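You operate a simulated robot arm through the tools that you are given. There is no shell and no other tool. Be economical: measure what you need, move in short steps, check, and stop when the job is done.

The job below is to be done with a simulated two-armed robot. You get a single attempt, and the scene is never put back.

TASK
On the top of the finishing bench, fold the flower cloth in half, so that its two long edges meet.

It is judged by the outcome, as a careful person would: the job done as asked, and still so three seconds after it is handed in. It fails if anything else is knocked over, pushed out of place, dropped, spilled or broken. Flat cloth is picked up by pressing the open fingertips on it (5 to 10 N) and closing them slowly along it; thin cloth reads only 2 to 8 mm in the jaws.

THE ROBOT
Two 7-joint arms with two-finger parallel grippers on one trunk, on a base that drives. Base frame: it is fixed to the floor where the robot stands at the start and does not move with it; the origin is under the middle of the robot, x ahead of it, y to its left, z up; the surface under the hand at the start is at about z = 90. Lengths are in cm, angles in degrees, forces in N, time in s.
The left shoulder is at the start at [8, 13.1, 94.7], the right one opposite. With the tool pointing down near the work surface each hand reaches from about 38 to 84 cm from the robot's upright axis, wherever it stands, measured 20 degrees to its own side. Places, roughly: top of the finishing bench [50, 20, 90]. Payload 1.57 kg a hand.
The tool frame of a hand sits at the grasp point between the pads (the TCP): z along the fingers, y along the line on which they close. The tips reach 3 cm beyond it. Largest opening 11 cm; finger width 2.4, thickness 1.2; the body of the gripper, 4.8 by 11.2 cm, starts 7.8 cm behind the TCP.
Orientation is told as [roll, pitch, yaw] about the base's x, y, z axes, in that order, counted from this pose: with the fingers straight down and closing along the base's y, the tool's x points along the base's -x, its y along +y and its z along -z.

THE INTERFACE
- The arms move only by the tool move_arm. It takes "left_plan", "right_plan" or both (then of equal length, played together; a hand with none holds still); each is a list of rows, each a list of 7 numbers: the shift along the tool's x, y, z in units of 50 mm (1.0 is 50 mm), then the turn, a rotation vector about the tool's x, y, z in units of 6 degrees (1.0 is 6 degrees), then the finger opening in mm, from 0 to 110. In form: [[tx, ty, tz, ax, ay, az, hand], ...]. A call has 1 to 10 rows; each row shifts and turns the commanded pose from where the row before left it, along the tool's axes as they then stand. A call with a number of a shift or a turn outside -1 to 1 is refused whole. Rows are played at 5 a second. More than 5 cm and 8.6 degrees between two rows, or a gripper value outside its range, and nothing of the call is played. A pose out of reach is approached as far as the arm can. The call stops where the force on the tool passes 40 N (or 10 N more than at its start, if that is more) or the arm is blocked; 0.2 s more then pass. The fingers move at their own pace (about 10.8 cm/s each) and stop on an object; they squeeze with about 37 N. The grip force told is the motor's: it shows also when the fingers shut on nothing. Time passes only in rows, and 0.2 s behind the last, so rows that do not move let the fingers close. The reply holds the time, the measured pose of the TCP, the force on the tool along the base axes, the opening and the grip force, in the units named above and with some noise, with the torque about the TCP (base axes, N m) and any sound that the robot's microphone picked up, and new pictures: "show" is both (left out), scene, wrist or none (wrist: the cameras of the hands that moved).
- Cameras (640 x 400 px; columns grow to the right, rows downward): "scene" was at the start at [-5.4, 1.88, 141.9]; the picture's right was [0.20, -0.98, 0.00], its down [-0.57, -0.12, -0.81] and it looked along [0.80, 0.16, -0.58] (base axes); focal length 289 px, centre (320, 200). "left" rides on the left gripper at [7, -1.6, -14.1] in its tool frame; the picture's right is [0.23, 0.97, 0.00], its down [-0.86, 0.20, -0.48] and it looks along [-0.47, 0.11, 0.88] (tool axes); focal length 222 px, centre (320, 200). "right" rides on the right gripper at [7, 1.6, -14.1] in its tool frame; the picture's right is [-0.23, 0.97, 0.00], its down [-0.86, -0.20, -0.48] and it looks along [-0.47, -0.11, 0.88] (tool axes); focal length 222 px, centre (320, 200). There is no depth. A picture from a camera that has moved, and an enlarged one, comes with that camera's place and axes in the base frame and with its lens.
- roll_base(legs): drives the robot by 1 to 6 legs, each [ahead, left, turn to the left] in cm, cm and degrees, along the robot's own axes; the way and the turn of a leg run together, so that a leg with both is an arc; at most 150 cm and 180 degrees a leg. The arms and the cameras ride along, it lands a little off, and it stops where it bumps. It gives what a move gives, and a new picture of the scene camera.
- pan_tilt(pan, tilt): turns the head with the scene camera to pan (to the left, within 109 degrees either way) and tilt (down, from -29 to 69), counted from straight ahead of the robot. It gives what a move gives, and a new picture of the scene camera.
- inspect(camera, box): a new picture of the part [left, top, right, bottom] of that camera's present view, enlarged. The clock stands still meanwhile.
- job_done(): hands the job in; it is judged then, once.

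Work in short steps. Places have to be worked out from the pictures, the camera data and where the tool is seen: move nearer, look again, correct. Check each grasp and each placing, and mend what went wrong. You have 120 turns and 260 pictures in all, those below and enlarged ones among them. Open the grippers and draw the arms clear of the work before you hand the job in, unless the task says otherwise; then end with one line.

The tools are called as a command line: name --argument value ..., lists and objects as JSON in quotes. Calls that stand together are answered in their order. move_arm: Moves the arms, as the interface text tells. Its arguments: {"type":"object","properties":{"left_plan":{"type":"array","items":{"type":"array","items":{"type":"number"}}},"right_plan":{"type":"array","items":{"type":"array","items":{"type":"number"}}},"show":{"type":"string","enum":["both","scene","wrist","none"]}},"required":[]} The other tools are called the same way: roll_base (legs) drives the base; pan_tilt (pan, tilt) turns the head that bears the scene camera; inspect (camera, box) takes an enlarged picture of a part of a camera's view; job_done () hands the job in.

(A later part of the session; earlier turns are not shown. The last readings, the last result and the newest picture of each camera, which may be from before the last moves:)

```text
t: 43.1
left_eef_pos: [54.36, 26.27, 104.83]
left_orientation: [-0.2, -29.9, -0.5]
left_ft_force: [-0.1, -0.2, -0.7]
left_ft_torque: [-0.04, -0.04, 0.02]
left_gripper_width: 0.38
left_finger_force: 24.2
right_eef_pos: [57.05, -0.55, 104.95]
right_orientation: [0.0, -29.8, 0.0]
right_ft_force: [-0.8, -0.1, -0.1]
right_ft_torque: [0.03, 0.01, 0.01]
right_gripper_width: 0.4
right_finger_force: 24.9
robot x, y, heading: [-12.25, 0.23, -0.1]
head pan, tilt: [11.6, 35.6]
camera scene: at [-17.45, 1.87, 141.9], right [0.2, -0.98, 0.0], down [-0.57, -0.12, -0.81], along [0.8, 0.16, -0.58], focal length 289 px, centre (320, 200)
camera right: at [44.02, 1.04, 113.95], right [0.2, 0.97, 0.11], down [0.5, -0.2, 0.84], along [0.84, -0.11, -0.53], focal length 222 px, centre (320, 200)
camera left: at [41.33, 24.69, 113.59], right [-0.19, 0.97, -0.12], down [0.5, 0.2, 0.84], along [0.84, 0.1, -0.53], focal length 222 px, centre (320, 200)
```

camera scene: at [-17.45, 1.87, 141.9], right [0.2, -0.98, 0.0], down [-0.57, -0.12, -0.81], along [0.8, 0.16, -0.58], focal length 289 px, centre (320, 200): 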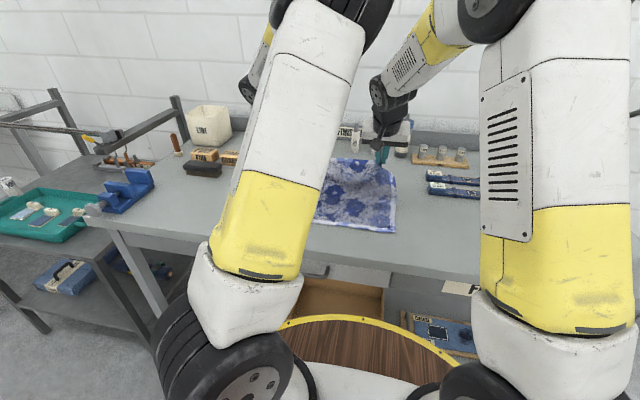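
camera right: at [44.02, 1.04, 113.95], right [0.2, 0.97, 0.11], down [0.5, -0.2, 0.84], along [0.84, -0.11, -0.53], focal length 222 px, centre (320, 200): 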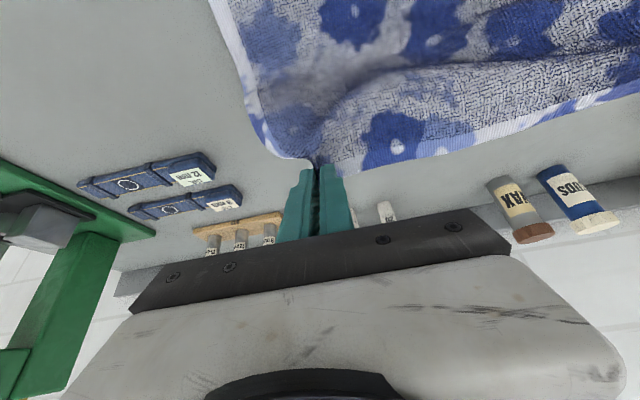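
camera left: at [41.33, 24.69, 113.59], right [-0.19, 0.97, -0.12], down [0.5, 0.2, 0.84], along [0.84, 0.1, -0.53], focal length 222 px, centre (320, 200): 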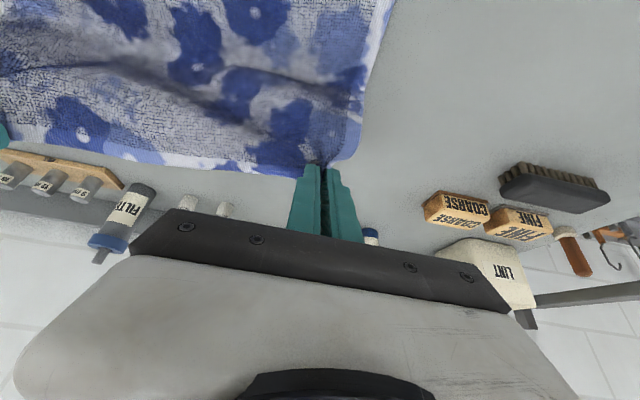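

The arms are free again and the left elbow has moved outward. I get more extension before tilting further: base back 6 cm, then arms forward 6 cm.

roll_base --legs '[[-6, 0, 0]]'

move_arm --left_plan '[[-0.25, 0, 0.15, 0, 0, 0, 0], [-0.25, 0, 0.15, 0, 0, 0, 0], [-0.25, 0, 0.15, 0, 0, 0, 0], [-0.25, 0, 0.15, 0, 0, 0, 0], [0, 0, 0, 0, 0, 0, 0]]' --right_plan '[[-0.25, 0, 0.15, 0, 0, 0, 0], [-0.25, 0, 0.15, 0, 0, 0, 0], [-0.25, 0, 0.15, 0, 0, 0, 0], [-0.25, 0, 0.15, 0, 0, 0, 0], [0, 0, 0, 0, 0, 0, 0]]' --show "scene"

```text
t: 44.0
left_eef_pos: [48.6, 26.25, 104.85]
left_orientation: [-0.3, -29.9, -0.2]
left_ft_force: [0.2, -0.8, 0.1]
left_ft_torque: [0.0, -0.01, -0.04]
left_gripper_width: 0.37
left_finger_force: 24.7
right_eef_pos: [51.19, -0.52, 105.06]
right_orientation: [0.0, -29.9, 0.0]
right_ft_force: [0.1, -0.1, 0.4]
right_ft_torque: [-0.02, 0.0, 0.0]
right_gripper_width: 0.39
right_finger_force: 24.8
robot x, y, heading: [-18.04, -0.13, -0.2]
head pan, tilt: [11.6, 35.6]
camera scene: at [-23.32, 1.88, 141.91], right [0.2, -0.98, 0.0], down [-0.57, -0.12, -0.81], along [0.8, 0.16, -0.58], focal length 289 px, centre (320, 200)
```

scene: 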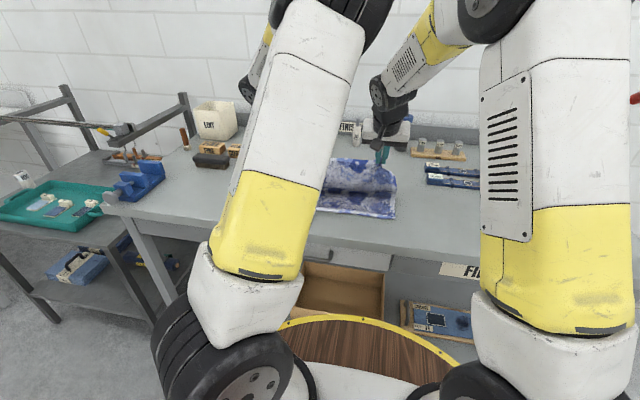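

```text
t: 45.2
left_eef_pos: [54.27, 26.09, 104.62]
left_orientation: [-0.2, -29.9, -0.3]
left_ft_force: [0.0, -0.7, -0.3]
left_ft_torque: [-0.02, -0.01, 0.02]
left_gripper_width: 0.36
left_finger_force: 24.7
right_eef_pos: [57.08, -0.42, 104.8]
right_orientation: [-0.1, -30.0, 0.0]
right_ft_force: [0.9, -0.2, -0.5]
right_ft_torque: [-0.03, 0.0, -0.04]
right_gripper_width: 0.4
right_finger_force: 24.6
robot x, y, heading: [-18.04, -0.05, -0.4]
head pan, tilt: [11.6, 35.6]
camera scene: at [-23.34, 1.88, 141.9], right [0.2, -0.98, 0.0], down [-0.57, -0.12, -0.81], along [0.8, 0.16, -0.58], focal length 289 px, centre (320, 200)
```

scene: 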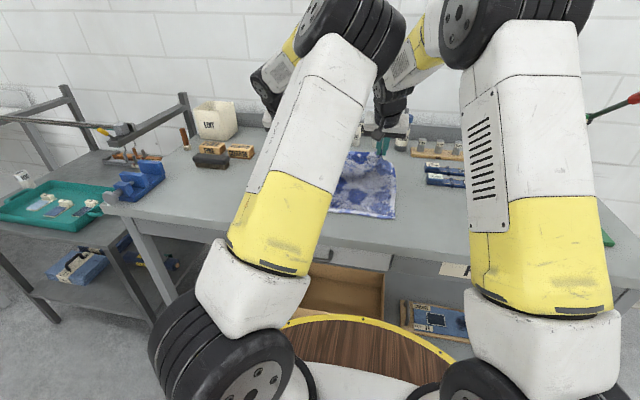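

The elbows are close. I tilt the left hand alone first and watch where its elbow goes.

move_arm --left_plan '[[0, 0, 0, 0, -1, 0, 0], [0, 0, 0, 0, -1, 0, 0], [0, 0, 0, 0, -1, 0, 0], [0, 0, 0, 0, -1, 0, 0], [0, 0, 0, 0, 0, 0, 0]]' --show "scene"

```text
t: 46.4
left_eef_pos: [54.35, 26.18, 104.71]
left_orientation: [-0.3, -54.0, -0.2]
left_ft_force: [0.8, 0.6, 0.0]
left_ft_torque: [-0.02, 0.05, -0.02]
left_gripper_width: 0.37
left_finger_force: 24.3
right_eef_pos: [57.1, -0.59, 104.92]
right_orientation: [0.0, -30.0, 0.0]
right_ft_force: [-0.3, 0.3, 0.0]
right_ft_torque: [-0.01, 0.01, -0.04]
right_gripper_width: 0.37
right_finger_force: 24.5
robot x, y, heading: [-17.98, -0.12, -0.2]
head pan, tilt: [11.6, 35.6]
camera scene: at [-23.33, 1.88, 141.9], right [0.2, -0.98, 0.0], down [-0.57, -0.12, -0.81], along [0.8, 0.16, -0.58], focal length 289 px, centre (320, 200)
```

scene: 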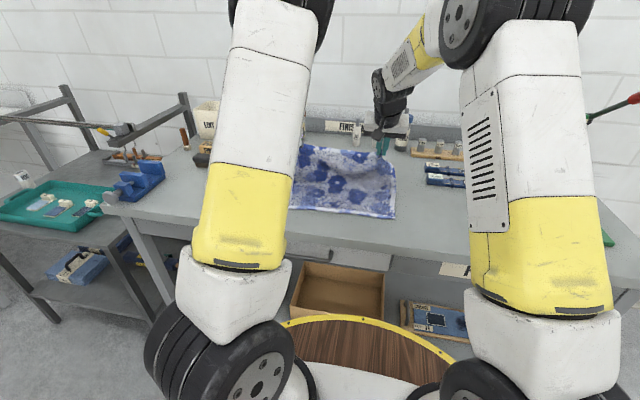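

The left elbow swung outward and is clear. Next I tilt the right hand to match and take the left further.

move_arm --left_plan '[[0, 0, 0, 0, -1, 0, 0], [0, 0, 0, 0, -1, 0, 0], [0, 0, 0, 0, -1, 0, 0], [0, 0, 0, 0, -1, 0, 0], [0, 0, 0, 0, 0, 0, 0]]' --right_plan '[[0, 0, 0, 0, -1, 0, 0], [0, 0, 0, 0, -1, 0, 0], [0, 0, 0, 0, -1, 0, 0], [0, 0, 0, 0, -1, 0, 0], [0, 0, 0, 0, 0, 0, 0]]' --show "scene"

```text
t: 47.6
left_eef_pos: [54.13, 26.24, 104.85]
left_orientation: [-0.7, -77.9, 0.3]
left_ft_force: [-0.1, -0.9, -0.9]
left_ft_torque: [-0.05, 0.01, -0.02]
left_gripper_width: 0.4
left_finger_force: 24.6
right_eef_pos: [57.12, -0.4, 104.9]
right_orientation: [0.0, -54.1, 0.1]
right_ft_force: [-0.3, 0.0, -1.0]
right_ft_torque: [0.0, -0.02, 0.01]
right_gripper_width: 0.38
right_finger_force: 24.8
robot x, y, heading: [-18.2, -0.05, 0.1]
head pan, tilt: [11.6, 35.6]
camera scene: at [-23.34, 1.88, 141.9], right [0.2, -0.98, 0.0], down [-0.57, -0.12, -0.81], along [0.8, 0.16, -0.58], focal length 289 px, centre (320, 200)
```

scene: 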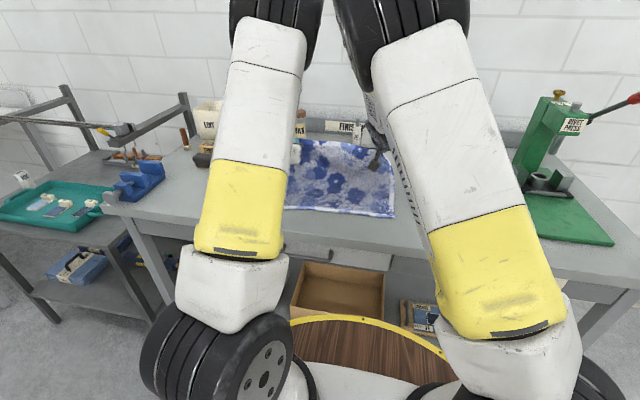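

The right elbow swings inward and the gap is narrow. I bring the hands back and down a little, the way I need to go anyway, and look at the elbows again.

move_arm --left_plan '[[0.22, 0, -0.21, 0, 0, 0, 0], [0.22, 0, -0.21, 0, 0, 0, 0], [0.22, 0, -0.21, 0, 0, 0, 0], [0.22, 0, -0.21, 0, 0, 0, 0], [0, 0, 0, 0, 0, 0, 0]]' --right_plan '[[0.288, 0, -0.1, 0, 0, 0, 0], [0.288, 0, -0.1, 0, 0, 0, 0], [0.288, 0, -0.1, 0, 0, 0, 0], [0.288, 0, -0.1, 0, 0, 0, 0], [0, 0, 0, 0, 0, 0, 0]]' --show "scene"

```text
t: 48.8
left_eef_pos: [49.3, 26.32, 101.36]
left_orientation: [-0.7, -78.0, 0.4]
left_ft_force: [-0.7, 0.3, -0.3]
left_ft_torque: [-0.01, 0.0, -0.04]
left_gripper_width: 0.37
left_finger_force: 25.0
right_eef_pos: [51.93, -0.59, 101.43]
right_orientation: [0.0, -54.0, -0.1]
right_ft_force: [0.5, 0.0, -0.1]
right_ft_torque: [-0.06, 0.01, 0.0]
right_gripper_width: 0.37
right_finger_force: 24.6
robot x, y, heading: [-17.83, -0.08, 0.1]
head pan, tilt: [11.6, 35.6]
camera scene: at [-23.34, 1.88, 141.9], right [0.2, -0.98, 0.0], down [-0.57, -0.12, -0.81], along [0.8, 0.16, -0.58], focal length 289 px, centre (320, 200)
```

scene: 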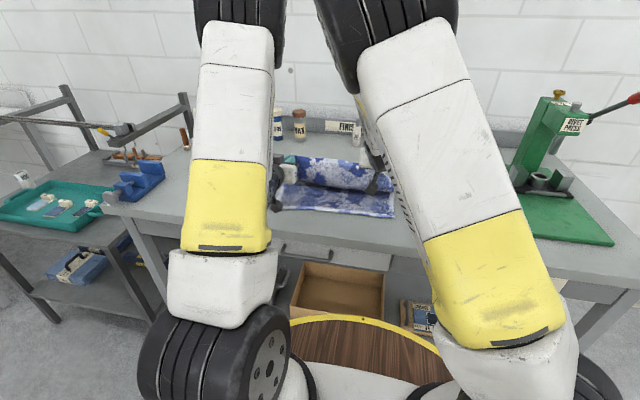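

move_arm --right_plan '[[0, 0, 0, 0, -1, 0, 0], [0, 0, 0, 0, -1, 0, 0], [0, 0, 0, 0, 0, 0, 0]]' --show "scene"

```text
t: 49.6
left_eef_pos: [49.42, 26.4, 101.27]
left_orientation: [-0.8, -77.9, 0.4]
left_ft_force: [-0.1, 0.7, 0.6]
left_ft_torque: [0.0, 0.05, -0.04]
left_gripper_width: 0.41
left_finger_force: 24.9
right_eef_pos: [52.05, -0.53, 101.46]
right_orientation: [0.0, -66.0, 0.0]
right_ft_force: [0.8, 0.1, 0.4]
right_ft_torque: [0.0, -0.02, -0.01]
right_gripper_width: 0.39
right_finger_force: 24.5
robot x, y, heading: [-17.77, -0.18, 0.1]
head pan, tilt: [11.6, 35.6]
camera scene: at [-23.34, 1.88, 141.9], right [0.2, -0.98, 0.0], down [-0.57, -0.12, -0.81], along [0.8, 0.16, -0.58], focal length 289 px, centre (320, 200)
```

scene: 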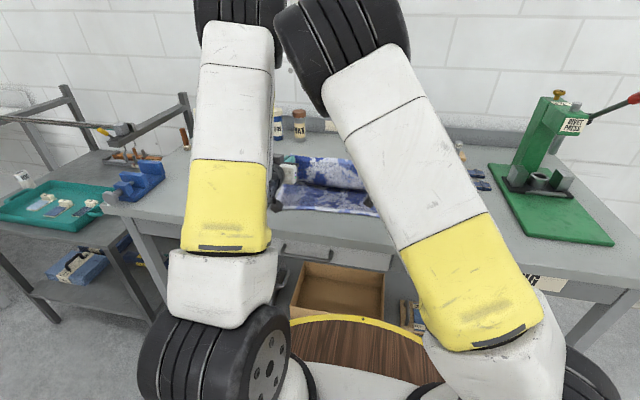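

The right elbow swings in, so I undo that. Tilting at a shorter reach worked before, so I drive forward 8 cm and then pull the hands back.

move_arm --right_plan '[[0, 0, 0, 0, 1, 0, 0], [0, 0, 0, 0, 1, 0, 0], [0, 0, 0, 0, 1, 0, 0], [0, 0, 0, 0, 1, 0, 0], [0, 0, 0, 0, 1, 0, 0], [0, 0, 0, 0, 0, 0, 0]]' --show "none"

roll_base --legs '[[9, 0, 0]]'

```text
t: 51.0
left_eef_pos: [49.42, 26.33, 101.27]
left_orientation: [-0.8, -78.0, 0.4]
left_ft_force: [0.2, -0.1, -0.1]
left_ft_torque: [0.02, 0.03, 0.0]
left_gripper_width: 0.35
left_finger_force: 24.7
right_eef_pos: [52.1, -0.51, 101.47]
right_orientation: [0.0, -35.9, 0.0]
right_ft_force: [-0.3, 0.0, 0.2]
right_ft_torque: [-0.01, -0.01, 0.0]
right_gripper_width: 0.38
right_finger_force: 24.9
robot x, y, heading: [-18.05, -0.11, -0.2]
head pan, tilt: [11.6, 35.6]
```

```text
t: 52.1
left_eef_pos: [58.27, 26.42, 101.16]
left_orientation: [-0.7, -77.9, 0.6]
left_ft_force: [0.8, 0.3, 0.3]
left_ft_torque: [-0.06, 0.02, 0.01]
left_gripper_width: 0.39
left_finger_force: 24.5
right_eef_pos: [60.72, -0.4, 101.52]
right_orientation: [0.0, -36.0, 0.1]
right_ft_force: [0.4, 0.4, -0.5]
right_ft_torque: [-0.01, 0.0, -0.01]
right_gripper_width: 0.37
right_finger_force: 24.6
robot x, y, heading: [-8.91, 0.09, 0.3]
head pan, tilt: [11.6, 35.6]
camera scene: at [-14.51, 1.87, 141.9], right [0.2, -0.98, 0.0], down [-0.57, -0.12, -0.81], along [0.8, 0.16, -0.58], focal length 289 px, centre (320, 200)
```

scene: 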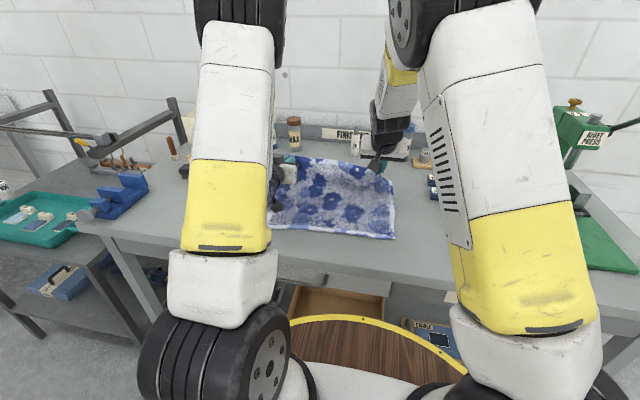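

move_arm --right_plan '[[0.183, 0, -0.258, 0, 0, 0, 0], [0.183, 0, -0.258, 0, 0, 0, 0], [0.183, 0, -0.258, 0, 0, 0, 0], [0.183, 0, -0.258, 0, 0, 0, 0], [0, 0, 0, 0, -1, 0, 0], [0, 0, 0, 0, -1, 0, 0], [0, 0, 0, 0, -1, 0, 0], [0, 0, 0, 0, 0, 0, 0]]' --show "scene"

```text
t: 53.9
left_eef_pos: [58.22, 26.51, 101.24]
left_orientation: [-0.8, -77.9, 0.4]
left_ft_force: [-0.1, -0.8, -0.9]
left_ft_torque: [-0.01, 0.02, -0.04]
left_gripper_width: 0.38
left_finger_force: 25.1
right_eef_pos: [54.91, -0.48, 103.48]
right_orientation: [0.0, -54.1, 0.0]
right_ft_force: [-0.1, 1.2, -0.7]
right_ft_torque: [0.02, 0.01, 0.0]
right_gripper_width: 0.39
right_finger_force: 25.3
robot x, y, heading: [-9.4, -0.03, -0.1]
head pan, tilt: [11.6, 35.6]
camera scene: at [-14.5, 1.87, 141.9], right [0.2, -0.98, 0.0], down [-0.57, -0.12, -0.81], along [0.8, 0.16, -0.58], focal length 289 px, centre (320, 200)
```

scene: 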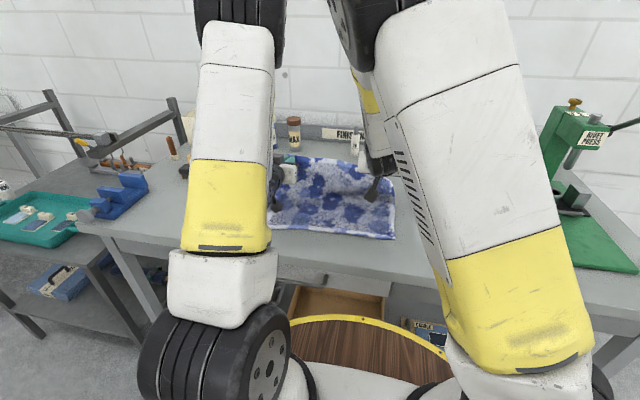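

At the needed tilt the right elbow stays inward, so I settle for a tilt of about 57° on both hands, with a release in the air while leaning towards the robot. I match tilt and height on the two hands first.

move_arm --left_plan '[[0, 0, 0, 0, 1, 0, 0], [0, 0, 0, 0, 1, 0, 0], [0, 0, 0, 0, 1, 0, 0], [0, 0, 0, 0, 0.5, 0, 0], [0.2, 0, 0.13, 0, 0, 0, 0], [0, 0, 0, 0, 0, 0, 0]]' --right_plan '[[0, 0, 0, 0, -0.5, 0, 0], [-0.02, 0, 0.347, 0, 0, 0, 0], [-0.02, 0, 0.347, 0, 0, 0, 0], [-0.02, 0, 0.347, 0, 0, 0, 0], [-0.02, 0, 0.347, 0, 0, 0, 0], [0, 0, 0, 0, 0, 0, 0]]' --show "scene"

```text
t: 55.3
left_eef_pos: [58.26, 26.32, 100.23]
left_orientation: [-0.3, -56.9, -0.2]
left_ft_force: [0.2, -0.1, -0.6]
left_ft_torque: [-0.04, 0.02, -0.02]
left_gripper_width: 0.37
left_finger_force: 24.2
right_eef_pos: [61.07, -0.43, 100.01]
right_orientation: [0.0, -57.0, 0.1]
right_ft_force: [-0.1, -0.2, -0.2]
right_ft_torque: [0.03, 0.03, 0.01]
right_gripper_width: 0.37
right_finger_force: 24.7
robot x, y, heading: [-9.3, 0.12, -0.0]
head pan, tilt: [11.6, 35.6]
camera scene: at [-14.51, 1.87, 141.9], right [0.2, -0.98, 0.0], down [-0.57, -0.12, -0.81], along [0.8, 0.16, -0.58], focal length 289 px, centre (320, 200)
```

scene: 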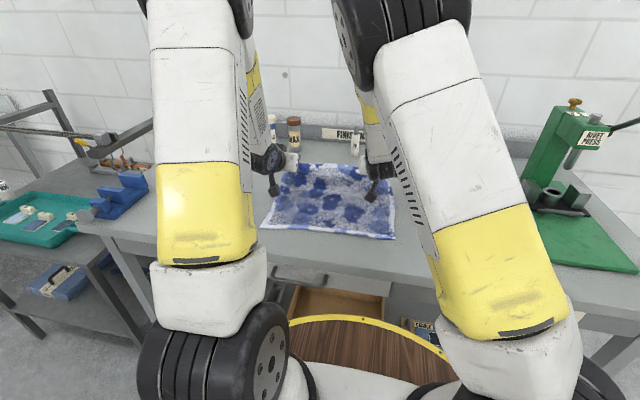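

Both hands are level at z = 100 with 57° tilt, and the near half lies flat. I back up 16.5 cm to carry the edge over to the leaning release point.

roll_base --legs '[[-16.5, 0, 0]]'

inspect --camera "scene" --box '[220, 140, 420, 265]'

```text
t: 56.8
left_eef_pos: [41.43, 26.56, 100.3]
left_orientation: [-0.3, -56.9, 0.1]
left_ft_force: [-0.8, 0.1, -0.2]
left_ft_torque: [-0.02, 0.0, 0.01]
left_gripper_width: 0.38
left_finger_force: 24.2
right_eef_pos: [44.33, -0.29, 100.05]
right_orientation: [0.0, -57.0, 0.3]
right_ft_force: [0.9, -0.1, -0.6]
right_ft_torque: [-0.01, -0.02, 0.0]
right_gripper_width: 0.34
right_finger_force: 24.2
robot x, y, heading: [-25.83, 0.01, 0.3]
head pan, tilt: [11.6, 35.6]
camera scene: at [-31.23, 1.82, 141.9], right [0.2, -0.98, 0.0], down [-0.57, -0.12, -0.81], along [0.8, 0.17, -0.58], focal length 289 px, centre (320, 200)
```

scene: 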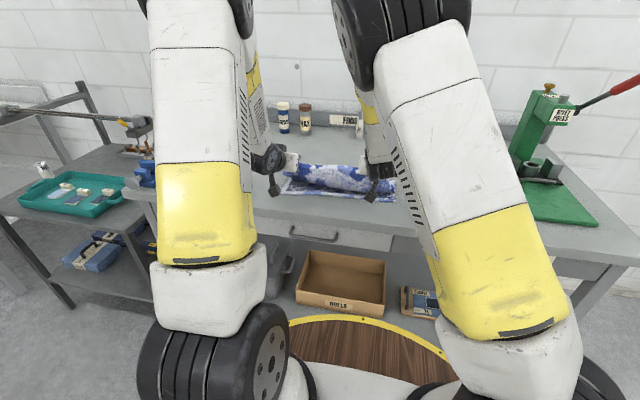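

```text
3.20 times, centred on (320, 202) of scene
camera zoom: at [-31.23, 1.82, 141.9], right [0.2, -0.98, 0.0], down [-0.57, -0.12, -0.81], along [0.8, 0.17, -0.58], focal length 924 px, centre (320, 192)
```

zoom: 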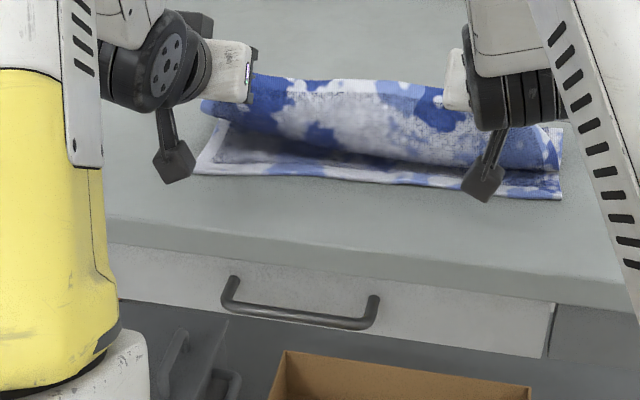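

The sheet bulges instead of leaning, so an air release would fold the lip back again. I change approach: lay the lip down in a controlled way about 3 cm behind the near edge, let go, then stroke it open towards the robot with the fingertips. I lower now.

move_arm --left_plan '[[0.25, 0, 0.16, 0, 0, 0, 0], [0.25, 0, 0.16, 0, 0, 0, 0], [0.25, 0, 0.16, 0, 0, 0, 0], [0.25, 0, 0.16, 0, 0, 0, 0], [0, 0, 0, 0, 0, 0, 0]]' --right_plan '[[0.25, 0, 0.16, 0, 0, 0, 0], [0.25, 0, 0.16, 0, 0, 0, 0], [0.25, 0, 0.16, 0, 0, 0, 0], [0.25, 0, 0.16, 0, 0, 0, 0], [0, 0, 0, 0, 0, 0, 0]]' --show "none"

inspect --camera "scene" --box '[220, 140, 420, 265]'

```text
t: 58.0
left_eef_pos: [41.57, 26.51, 94.12]
left_orientation: [-0.4, -57.0, 0.1]
left_ft_force: [0.2, -0.1, 0.2]
left_ft_torque: [0.01, 0.03, 0.0]
left_gripper_width: 0.35
left_finger_force: 24.5
right_eef_pos: [44.48, -0.32, 94.03]
right_orientation: [-0.1, -57.0, 0.2]
right_ft_force: [0.4, 0.0, 1.9]
right_ft_torque: [-0.01, -0.01, -0.03]
right_gripper_width: 0.4
right_finger_force: 24.3
robot x, y, heading: [-25.87, -0.12, 0.1]
head pan, tilt: [11.6, 35.6]
```

```text
3.20 times, centred on (320, 202) of scene
camera zoom: at [-31.25, 1.81, 141.9], right [0.2, -0.98, 0.0], down [-0.57, -0.12, -0.81], along [0.8, 0.17, -0.58], focal length 924 px, centre (320, 192)
```

zoom: 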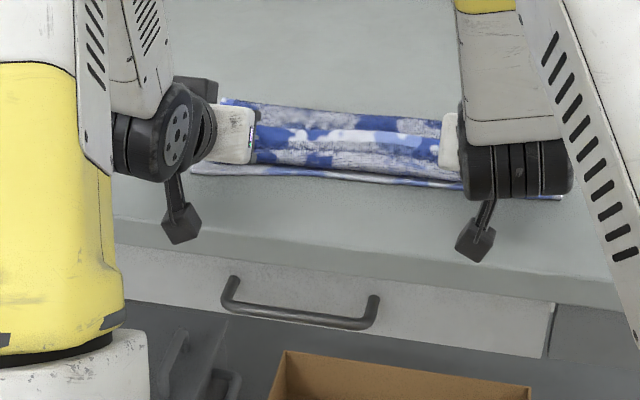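

I check the elbow clearance here with a small extra tilt on both hands.

move_arm --left_plan '[[-0.15, 0, -0.1, 0, -1, 0, 0], [-0.15, 0, -0.1, 0, -1, 0, 0], [0, 0, 0, 0, 0, 0, 0]]' --right_plan '[[-0.15, 0, -0.1, 0, -1, 0, 0], [-0.15, 0, -0.1, 0, -1, 0, 0], [0, 0, 0, 0, 0, 0, 0]]' --show "scene"

```text
t: 58.8
left_eef_pos: [41.25, 26.5, 95.88]
left_orientation: [-0.5, -69.0, 0.4]
left_ft_force: [-0.2, 0.3, -0.1]
left_ft_torque: [-0.02, 0.03, 0.0]
left_gripper_width: 0.37
left_finger_force: 25.4
right_eef_pos: [44.35, -0.39, 95.91]
right_orientation: [0.0, -69.0, 0.1]
right_ft_force: [-0.2, 0.4, -0.5]
right_ft_torque: [-0.01, -0.03, 0.02]
right_gripper_width: 0.37
right_finger_force: 24.5
robot x, y, heading: [-25.79, -0.08, 0.3]
head pan, tilt: [11.6, 35.6]
camera scene: at [-31.24, 1.82, 141.9], right [0.2, -0.98, 0.0], down [-0.57, -0.12, -0.81], along [0.8, 0.17, -0.58], focal length 289 px, centre (320, 200)
```

scene: 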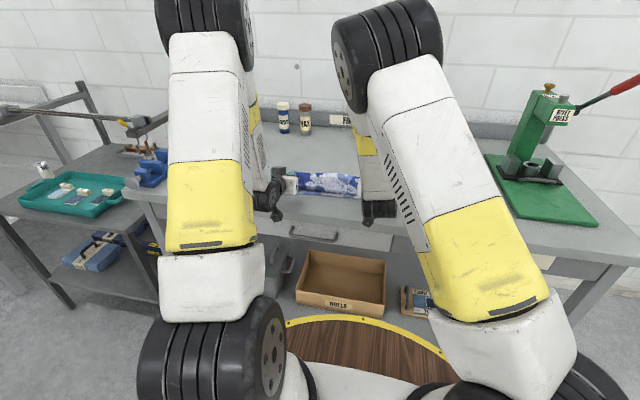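

A gap remains at 69°. I continue in small steps while rising slightly.

move_arm --left_plan '[[-0.2, 0, -0.05, 0, -1, 0, 0], [-0.2, 0, 0, 0, -1, 0, 0], [0, 0, 0, 0, 0, 0, 0]]' --right_plan '[[-0.2, 0, -0.05, 0, -1, 0, 0], [-0.2, 0, 0, 0, -1, 0, 0], [0, 0, 0, 0, 0, 0, 0]]' --show "scene"

```text
t: 59.6
left_eef_pos: [41.71, 26.42, 98.04]
left_orientation: [-1.1, -81.0, 0.7]
left_ft_force: [0.6, -0.2, 0.4]
left_ft_torque: [0.0, 0.01, -0.03]
left_gripper_width: 0.38
left_finger_force: 24.5
right_eef_pos: [44.63, -0.3, 97.81]
right_orientation: [0.0, -81.1, 0.3]
right_ft_force: [0.0, -0.1, -0.1]
right_ft_torque: [0.02, 0.01, -0.01]
right_gripper_width: 0.38
right_finger_force: 24.2
robot x, y, heading: [-25.89, -0.25, 0.4]
head pan, tilt: [11.6, 35.6]
camera scene: at [-31.25, 1.81, 141.9], right [0.2, -0.98, 0.0], down [-0.57, -0.12, -0.81], along [0.8, 0.17, -0.58], focal length 289 px, centre (320, 200)
```

scene: 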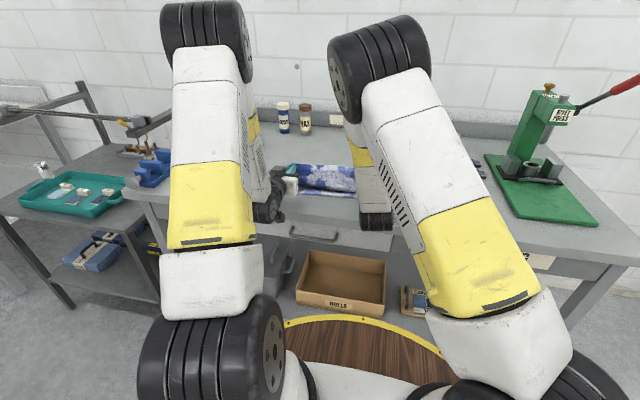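

The elbows keep their gap, so I continue to about 99° while drawing back until the sheet is taut and leaning.

move_arm --left_plan '[[0.05, 0, -0.17, 0, -1, 0, 0], [0.07, 0, -0.17, 0, -1, 0, 0], [0.07, 0, -0.2, 0, -1, 0, 0], [0, 0, 0, 0, 0, 0, 0]]' --right_plan '[[0.05, 0, -0.17, 0, -1, 0, 0], [0.07, 0, -0.17, 0, -1, 0, 0], [0.07, 0, -0.17, 0, -1, 0, 0], [0, 0, 0, 0, 0, 0, 0]]' --show "scene"

inspect --camera "scene" --box '[240, 140, 400, 240]'

```text
t: 60.6
left_eef_pos: [39.0, 26.32, 97.15]
left_orientation: [-179.0, -80.9, 178.9]
left_ft_force: [0.3, 0.2, -0.7]
left_ft_torque: [0.0, 0.06, -0.02]
left_gripper_width: 0.39
left_finger_force: 24.6
right_eef_pos: [41.95, -0.34, 96.91]
right_orientation: [179.9, -81.0, -179.7]
right_ft_force: [-0.3, -0.6, -0.2]
right_ft_torque: [0.0, -0.02, 0.01]
right_gripper_width: 0.41
right_finger_force: 24.2
robot x, y, heading: [-25.85, -0.18, 0.3]
head pan, tilt: [11.6, 35.6]
camera scene: at [-31.25, 1.81, 141.9], right [0.2, -0.98, 0.0], down [-0.57, -0.12, -0.81], along [0.8, 0.17, -0.58], focal length 289 px, centre (320, 200)
```

scene: 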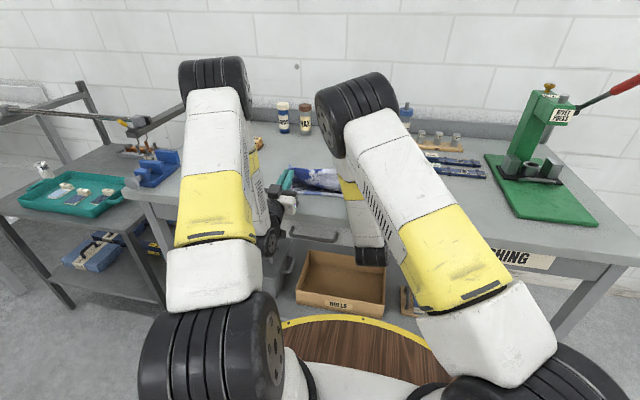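

```text
4.00 times, centred on (320, 190) of scene
camera zoom: at [-31.25, 1.81, 141.9], right [0.2, -0.98, 0.0], down [-0.57, -0.12, -0.81], along [0.8, 0.17, -0.58], focal length 1155 px, centre (320, 240)
```

zoom: 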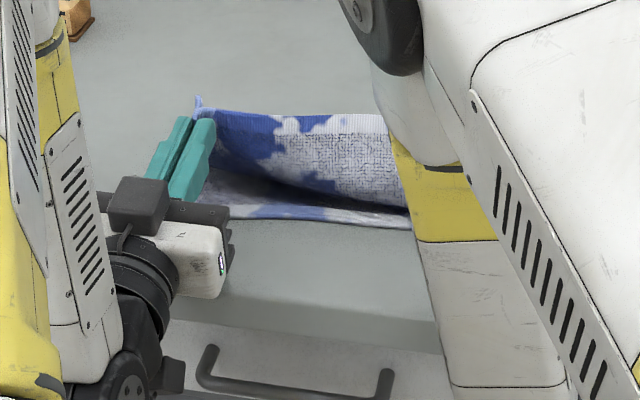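

The sheet is upright. I draw back 3 cm more so it leans towards the robot, and spread the hands slightly to tighten the edge.

move_arm --left_plan '[[-0.03, 0.04, -0.2, 0, 0, 0, 0], [-0.03, 0.04, -0.2, 0, 0, 0, 0], [-0.03, 0, -0.2, 0, 0, 0, 0], [0, 0, 0, 0, 0, 0, 0]]' --right_plan '[[-0.03, -0.04, -0.2, 0, 0, 0, 0], [-0.03, -0.04, -0.2, 0, 0, 0, 0], [-0.03, 0, -0.2, 0, 0, 0, 0], [0, 0, 0, 0, 0, 0, 0]]' --show "none"

inspect --camera "scene" --box '[240, 140, 400, 240]'

```text
t: 61.6
left_eef_pos: [35.98, 26.84, 97.22]
left_orientation: [-178.8, -81.1, 178.6]
left_ft_force: [0.3, -4.8, -0.8]
left_ft_torque: [-0.01, -0.01, -0.11]
left_gripper_width: 0.38
left_finger_force: 24.5
right_eef_pos: [38.95, -0.67, 96.95]
right_orientation: [179.9, -81.0, -179.5]
right_ft_force: [0.1, 3.7, 0.2]
right_ft_torque: [-0.01, 0.0, 0.11]
right_gripper_width: 0.39
right_finger_force: 24.4
robot x, y, heading: [-25.89, -0.08, 0.3]
head pan, tilt: [11.6, 35.6]
```

```text
4.00 times, centred on (320, 190) of scene
camera zoom: at [-31.24, 1.82, 141.9], right [0.2, -0.98, 0.0], down [-0.57, -0.12, -0.81], along [0.8, 0.17, -0.58], focal length 1155 px, centre (320, 240)
```

zoom: 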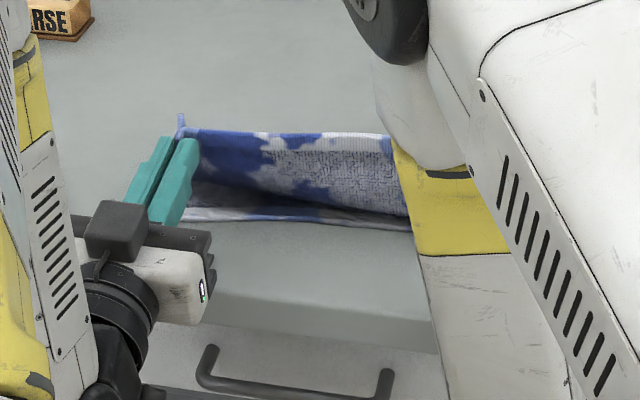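

The grippers are now in front of the bench edge, so I can tilt more to about 114° to point the strip towards the robot.

move_arm --left_plan '[[0, -0.02, 0, 0, -0.9, 0, 0], [0, -0.02, 0, 0, -0.9, 0, 0], [0, 0, 0, 0, -0.9, 0, 0], [0, 0, 0, 0, 0, 0, 0]]' --right_plan '[[0, 0.02, 0, 0, -0.9, 0, 0], [0, 0.02, 0, 0, -0.9, 0, 0], [0, 0, 0, 0, -0.9, 0, 0], [0, 0, 0, 0, 0, 0, 0]]'

inspect --camera "scene" --box '[240, 140, 400, 240]'

```text
t: 62.6
left_eef_pos: [35.93, 26.69, 97.17]
left_orientation: [-179.6, -64.8, 179.6]
left_ft_force: [0.8, -1.1, 0.4]
left_ft_torque: [0.02, 0.04, -0.08]
left_gripper_width: 0.38
left_finger_force: 24.6
right_eef_pos: [38.96, -0.55, 96.95]
right_orientation: [179.9, -64.8, -179.7]
right_ft_force: [-0.7, 1.7, 0.6]
right_ft_torque: [0.03, 0.04, 0.04]
right_gripper_width: 0.39
right_finger_force: 24.4
robot x, y, heading: [-26.15, -0.01, -0.0]
head pan, tilt: [11.6, 35.6]
camera scene: at [-31.25, 1.81, 141.9], right [0.2, -0.98, 0.0], down [-0.57, -0.12, -0.81], along [0.8, 0.17, -0.58], focal length 289 px, centre (320, 200)
camera right: at [29.24, 0.97, 84.83], right [-0.1, 0.97, 0.21], down [-0.8, -0.2, 0.57], along [0.6, -0.11, 0.8], focal length 222 px, centre (320, 200)
camera left: at [26.18, 25.03, 84.8], right [0.1, 0.97, -0.21], down [-0.8, 0.2, 0.57], along [0.6, 0.11, 0.8], focal length 222 px, centre (320, 200)
```

scene: 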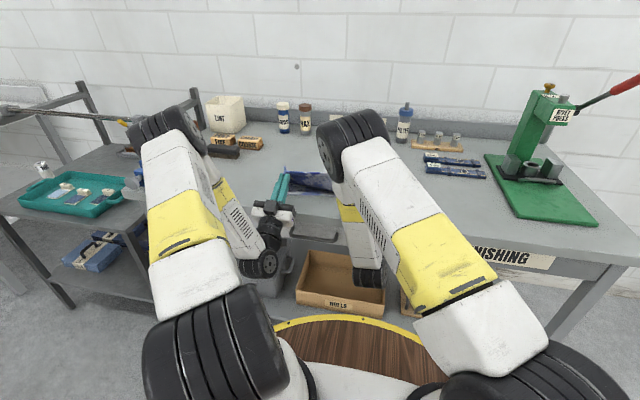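
right: 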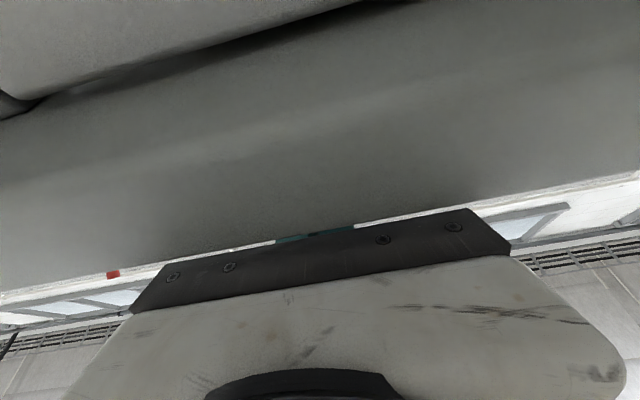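
left: 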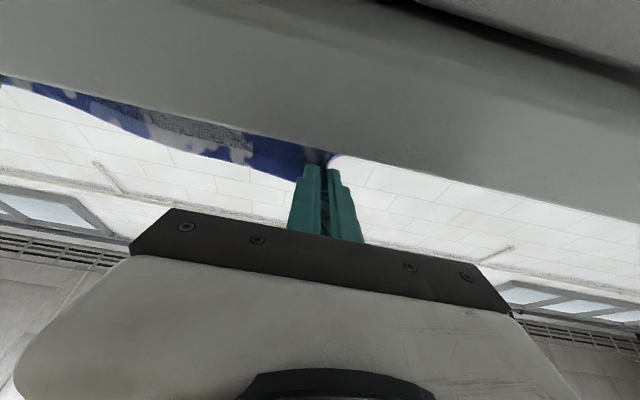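

```text
4.00 times, centred on (320, 190) of scene
camera zoom: at [-31.25, 1.81, 141.9], right [0.2, -0.98, 0.0], down [-0.57, -0.12, -0.81], along [0.8, 0.17, -0.58], focal length 1155 px, centre (320, 240)
```

zoom: 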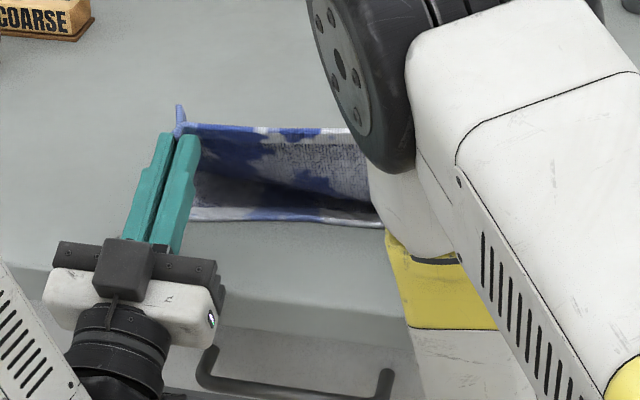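

The sheet leans well over towards the robot, with its edge above the near edge. I release here.

move_arm --left_plan '[[0, 0, 0, 0, 0, 0, 30], [0, 0, 0, 0, 0, 0, 30]]' --right_plan '[[0, 0, 0, 0, 0, 0, 30], [0, 0, 0, 0, 0, 0, 30]]' --show "none"

inspect --camera "scene" --box '[240, 140, 400, 240]'

```text
t: 63.2
left_eef_pos: [36.03, 26.68, 97.15]
left_orientation: [-179.6, -64.9, 179.5]
left_ft_force: [-0.1, -0.3, 0.1]
left_ft_torque: [0.01, 0.01, 0.0]
left_gripper_width: 3.01
left_finger_force: 0.0
right_eef_pos: [38.97, -0.54, 96.99]
right_orientation: [-179.9, -64.7, -179.8]
right_ft_force: [0.1, 0.5, 0.4]
right_ft_torque: [0.0, -0.03, -0.02]
right_gripper_width: 3.0
right_finger_force: 0.0
robot x, y, heading: [-26.08, -0.16, 0.5]
head pan, tilt: [11.6, 35.6]
```

```text
4.00 times, centred on (320, 190) of scene
camera zoom: at [-31.24, 1.82, 141.9], right [0.2, -0.98, 0.0], down [-0.57, -0.12, -0.81], along [0.8, 0.17, -0.58], focal length 1155 px, centre (320, 240)
```

zoom: 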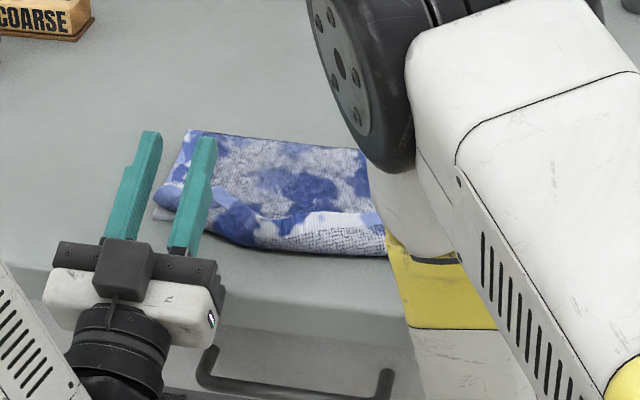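

The sheet fell but I can't judge the lip yet. I withdraw the hands back and up for a clear view.

move_arm --left_plan '[[0, 0, -0.6, 0, 0, 0, 30], [0, 0, -0.8, 0, 0, 0, 30], [-0.4, 0, 0, 0, 1, 0, 30], [-0.6, 0, 0, 0, 1, 0, 30], [-0.8, 0, 0, 0, 1, 0, 30], [-0.8, 0, 0, 0, 1, 0, 30], [-0.8, 0, 0, 0, 1, 0, 30], [0, 0, 0, 0, 1, 0, 30], [0, 0, 0, 0, 1, 0, 30]]' --right_plan '[[0, 0, -0.6, 0, 0, 0, 30], [0, 0, -0.8, 0, 0, 0, 30], [-0.4, 0, 0, 0, 1, 0, 30], [-0.6, 0, 0, 0, 1, 0, 30], [-0.8, 0, 0, 0, 1, 0, 30], [-0.8, 0, 0, 0, 1, 0, 30], [-0.8, 0, 0, 0, 1, 0, 30], [0, 0, 0, 0, 1, 0, 30], [0, 0, 0, 0, 1, 0, 30]]'

```text
t: 65.2
left_eef_pos: [31.34, 29.76, 109.15]
left_orientation: [-0.7, -73.1, 0.6]
left_ft_force: [-0.2, 0.0, -0.8]
left_ft_torque: [-0.03, -0.03, -0.06]
left_gripper_width: 3.01
left_finger_force: 0.1
left hand out of reach, approached as far as the arm can: row 5, 6, 7
right_eef_pos: [30.54, 0.46, 110.35]
right_orientation: [-0.2, -73.1, 0.3]
right_ft_force: [-0.5, -1.1, -0.3]
right_ft_torque: [-0.02, 0.04, -0.03]
right_gripper_width: 2.99
right_finger_force: 0.0
right hand out of reach, approached as far as the arm can: row 6
robot x, y, heading: [-25.7, -0.02, 0.0]
head pan, tilt: [11.6, 35.6]
camera scene: at [-31.24, 1.84, 141.9], right [0.2, -0.98, 0.0], down [-0.57, -0.12, -0.81], along [0.8, 0.17, -0.58], focal length 289 px, centre (320, 200)
camera right: at [15.05, 1.89, 108.01], right [0.06, 0.97, 0.22], down [-0.21, -0.2, 0.96], along [0.98, -0.1, 0.19], focal length 222 px, centre (320, 200)
camera left: at [15.81, 28.17, 106.44], right [-0.06, 0.97, -0.22], down [-0.21, 0.2, 0.96], along [0.98, 0.11, 0.19], focal length 222 px, centre (320, 200)
```

scene: 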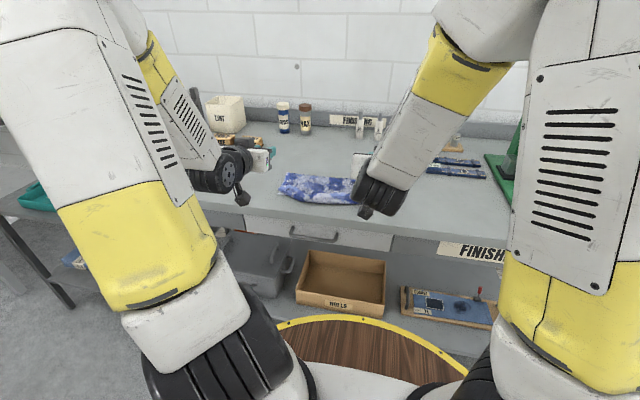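
right: 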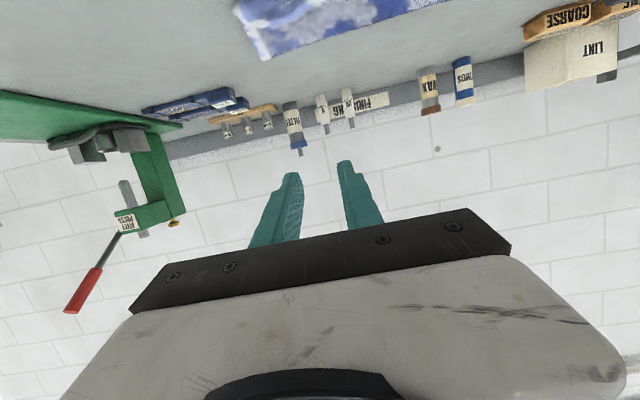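
left: 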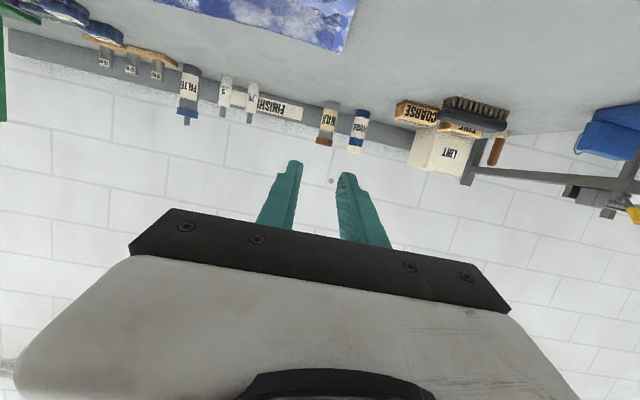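

inspect --camera "scene" --box '[260, 150, 388, 230]'

```text
5.00 times, centred on (324, 190) of scene
camera zoom: at [-31.24, 1.84, 141.9], right [0.2, -0.98, 0.0], down [-0.57, -0.12, -0.81], along [0.8, 0.17, -0.58], focal length 1444 px, centre (300, 250)
```

zoom: 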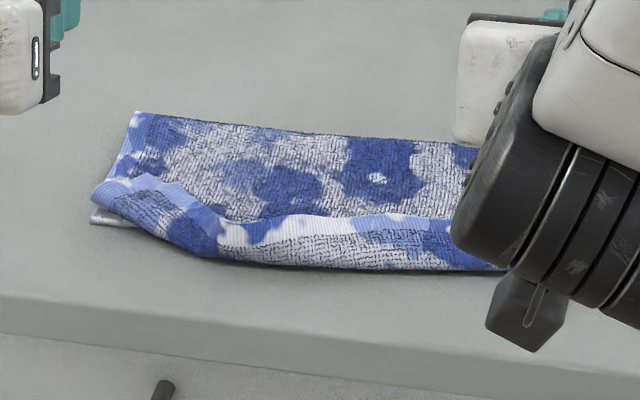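

The lip is still curled back. I drive forward, bring the hands vertical, and stroke the lip open towards the robot.

roll_base --legs '[[14, 0, 0]]'

move_arm --left_plan '[[0, 0.2, 0, 0, 1, 0, 0], [0, 0.2, 0, 0, 1, 0, 0], [0, 0, 0, 0, 1, 0, 0], [0, 0, 0, 0, 1, 0, 0], [0, 0, 0, 0, 1, 0, 0], [0, 0, 0, 0, 1, 0, 0], [0, 0, 0, 0, 1, 0, 0], [0, 0, 0, 0, 1, 0, 0], [0, 0, 0, 0, 1, 0, 0], [0, 0, 0, 0, 1, 0, 0]]' --right_plan '[[0, -0.2, 0, 0, 1, 0, 0], [0, -0.2, 0, 0, 1, 0, 0], [0, 0, 0, 0, 1, 0, 0], [0, 0, 0, 0, 1, 0, 0], [0, 0, 0, 0, 1, 0, 0], [0, 0, 0, 0, 1, 0, 0], [0, 0, 0, 0, 1, 0, 0], [0, 0, 0, 0, 1, 0, 0], [0, 0, 0, 0, 1, 0, 0], [0, 0, 0, 0, 1, 0, 0]]'

```text
t: 66.5
left_eef_pos: [44.92, 30.08, 109.05]
left_orientation: [-0.6, -73.2, 0.5]
left_ft_force: [0.7, -0.3, -0.1]
left_ft_torque: [0.01, -0.01, -0.01]
left_gripper_width: 3.01
left_finger_force: 0.1
right_eef_pos: [44.37, 0.63, 110.4]
right_orientation: [0.0, -73.2, 0.3]
right_ft_force: [-0.9, 0.1, 0.0]
right_ft_torque: [0.05, -0.02, -0.01]
right_gripper_width: 3.0
right_finger_force: 0.0
robot x, y, heading: [-12.23, -0.01, 0.6]
head pan, tilt: [11.6, 35.6]
camera scene: at [-17.56, 1.87, 141.9], right [0.21, -0.98, 0.0], down [-0.57, -0.12, -0.81], along [0.8, 0.17, -0.58], focal length 289 px, centre (320, 200)
```

scene: 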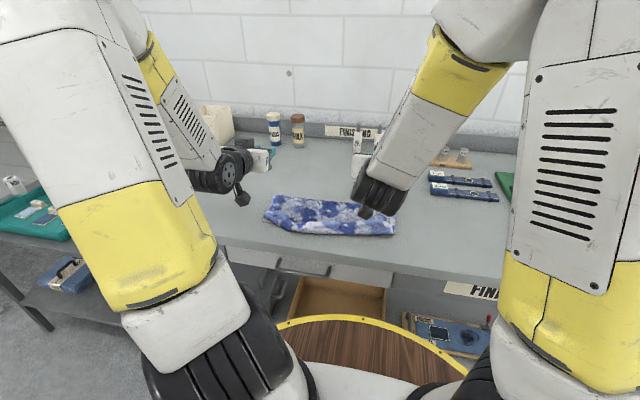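

```text
t: 68.7
left_eef_pos: [45.18, 31.09, 109.19]
left_orientation: [-1.6, -17.6, -0.7]
left_ft_force: [-0.2, -0.9, 0.5]
left_ft_torque: [0.03, -0.02, -0.02]
left_gripper_width: 0.0
left_finger_force: 21.5
left hand out of reach, approached as far as the arm can: row 5, 6
right_eef_pos: [44.39, -1.35, 110.4]
right_orientation: [-0.1, -13.1, 0.4]
right_ft_force: [-0.4, 0.5, 0.0]
right_ft_torque: [0.04, -0.06, 0.03]
right_gripper_width: 0.0
right_finger_force: 21.4
robot x, y, heading: [-12.23, -0.01, 0.5]
head pan, tilt: [11.6, 35.6]
camera scene: at [-17.58, 1.86, 141.9], right [0.21, -0.98, 0.0], down [-0.57, -0.12, -0.81], along [0.8, 0.17, -0.58], focal length 289 px, centre (320, 200)
camera right: at [34.38, 0.21, 122.73], right [0.21, 0.98, 0.05], down [0.73, -0.19, 0.66], along [0.65, -0.1, -0.75], focal length 222 px, centre (320, 200)
camera left: at [34.13, 30.06, 120.39], right [-0.2, 0.98, -0.09], down [0.67, 0.2, 0.71], along [0.71, 0.08, -0.7], focal length 222 px, centre (320, 200)
```

scene: 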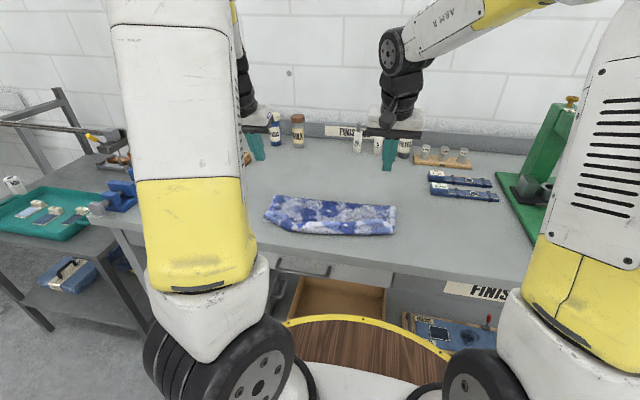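
right: 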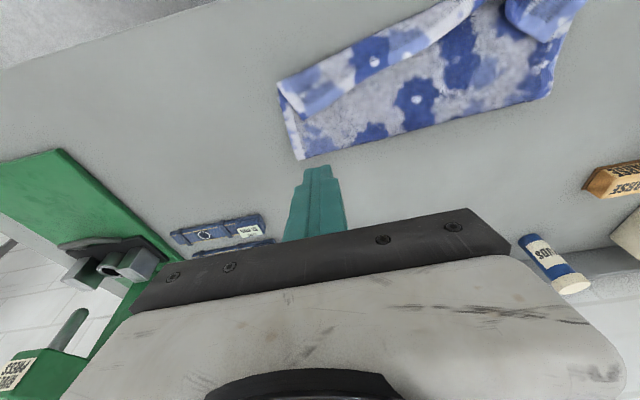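
left: 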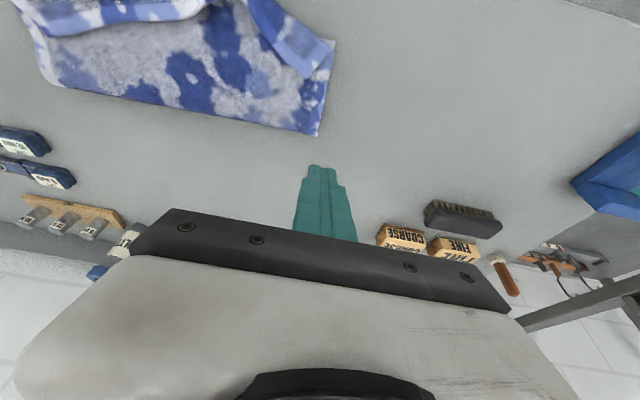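

inspect --camera "scene" --box '[256, 180, 408, 275]'

inspect --camera "right" --box '[260, 0, 600, 190]'

```text
4.21 times, centred on (332, 228) of scene
camera zoom: at [-17.58, 1.86, 141.9], right [0.21, -0.98, 0.0], down [-0.57, -0.12, -0.81], along [0.8, 0.17, -0.58], focal length 1216 px, centre (270, 84)
```

zoom: 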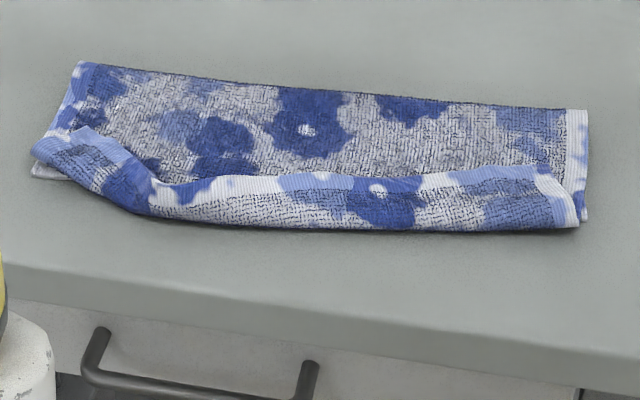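

```text
1.88 times, centred on (430, 95) of right
camera zoom: at [34.38, 0.21, 122.73], right [0.21, 0.98, 0.05], down [0.73, -0.19, 0.66], along [0.65, -0.1, -0.75], focal length 418 px, centre (113, 398)
```

zoom: 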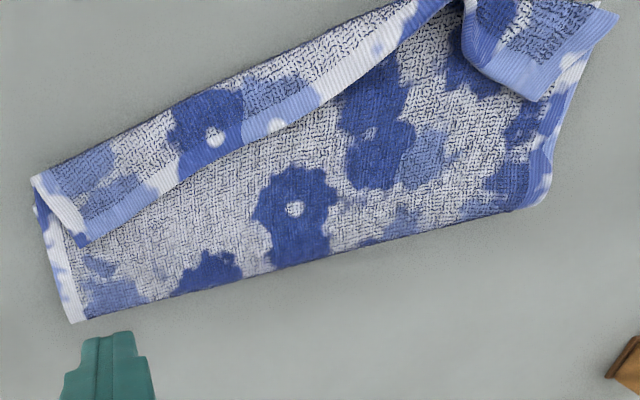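

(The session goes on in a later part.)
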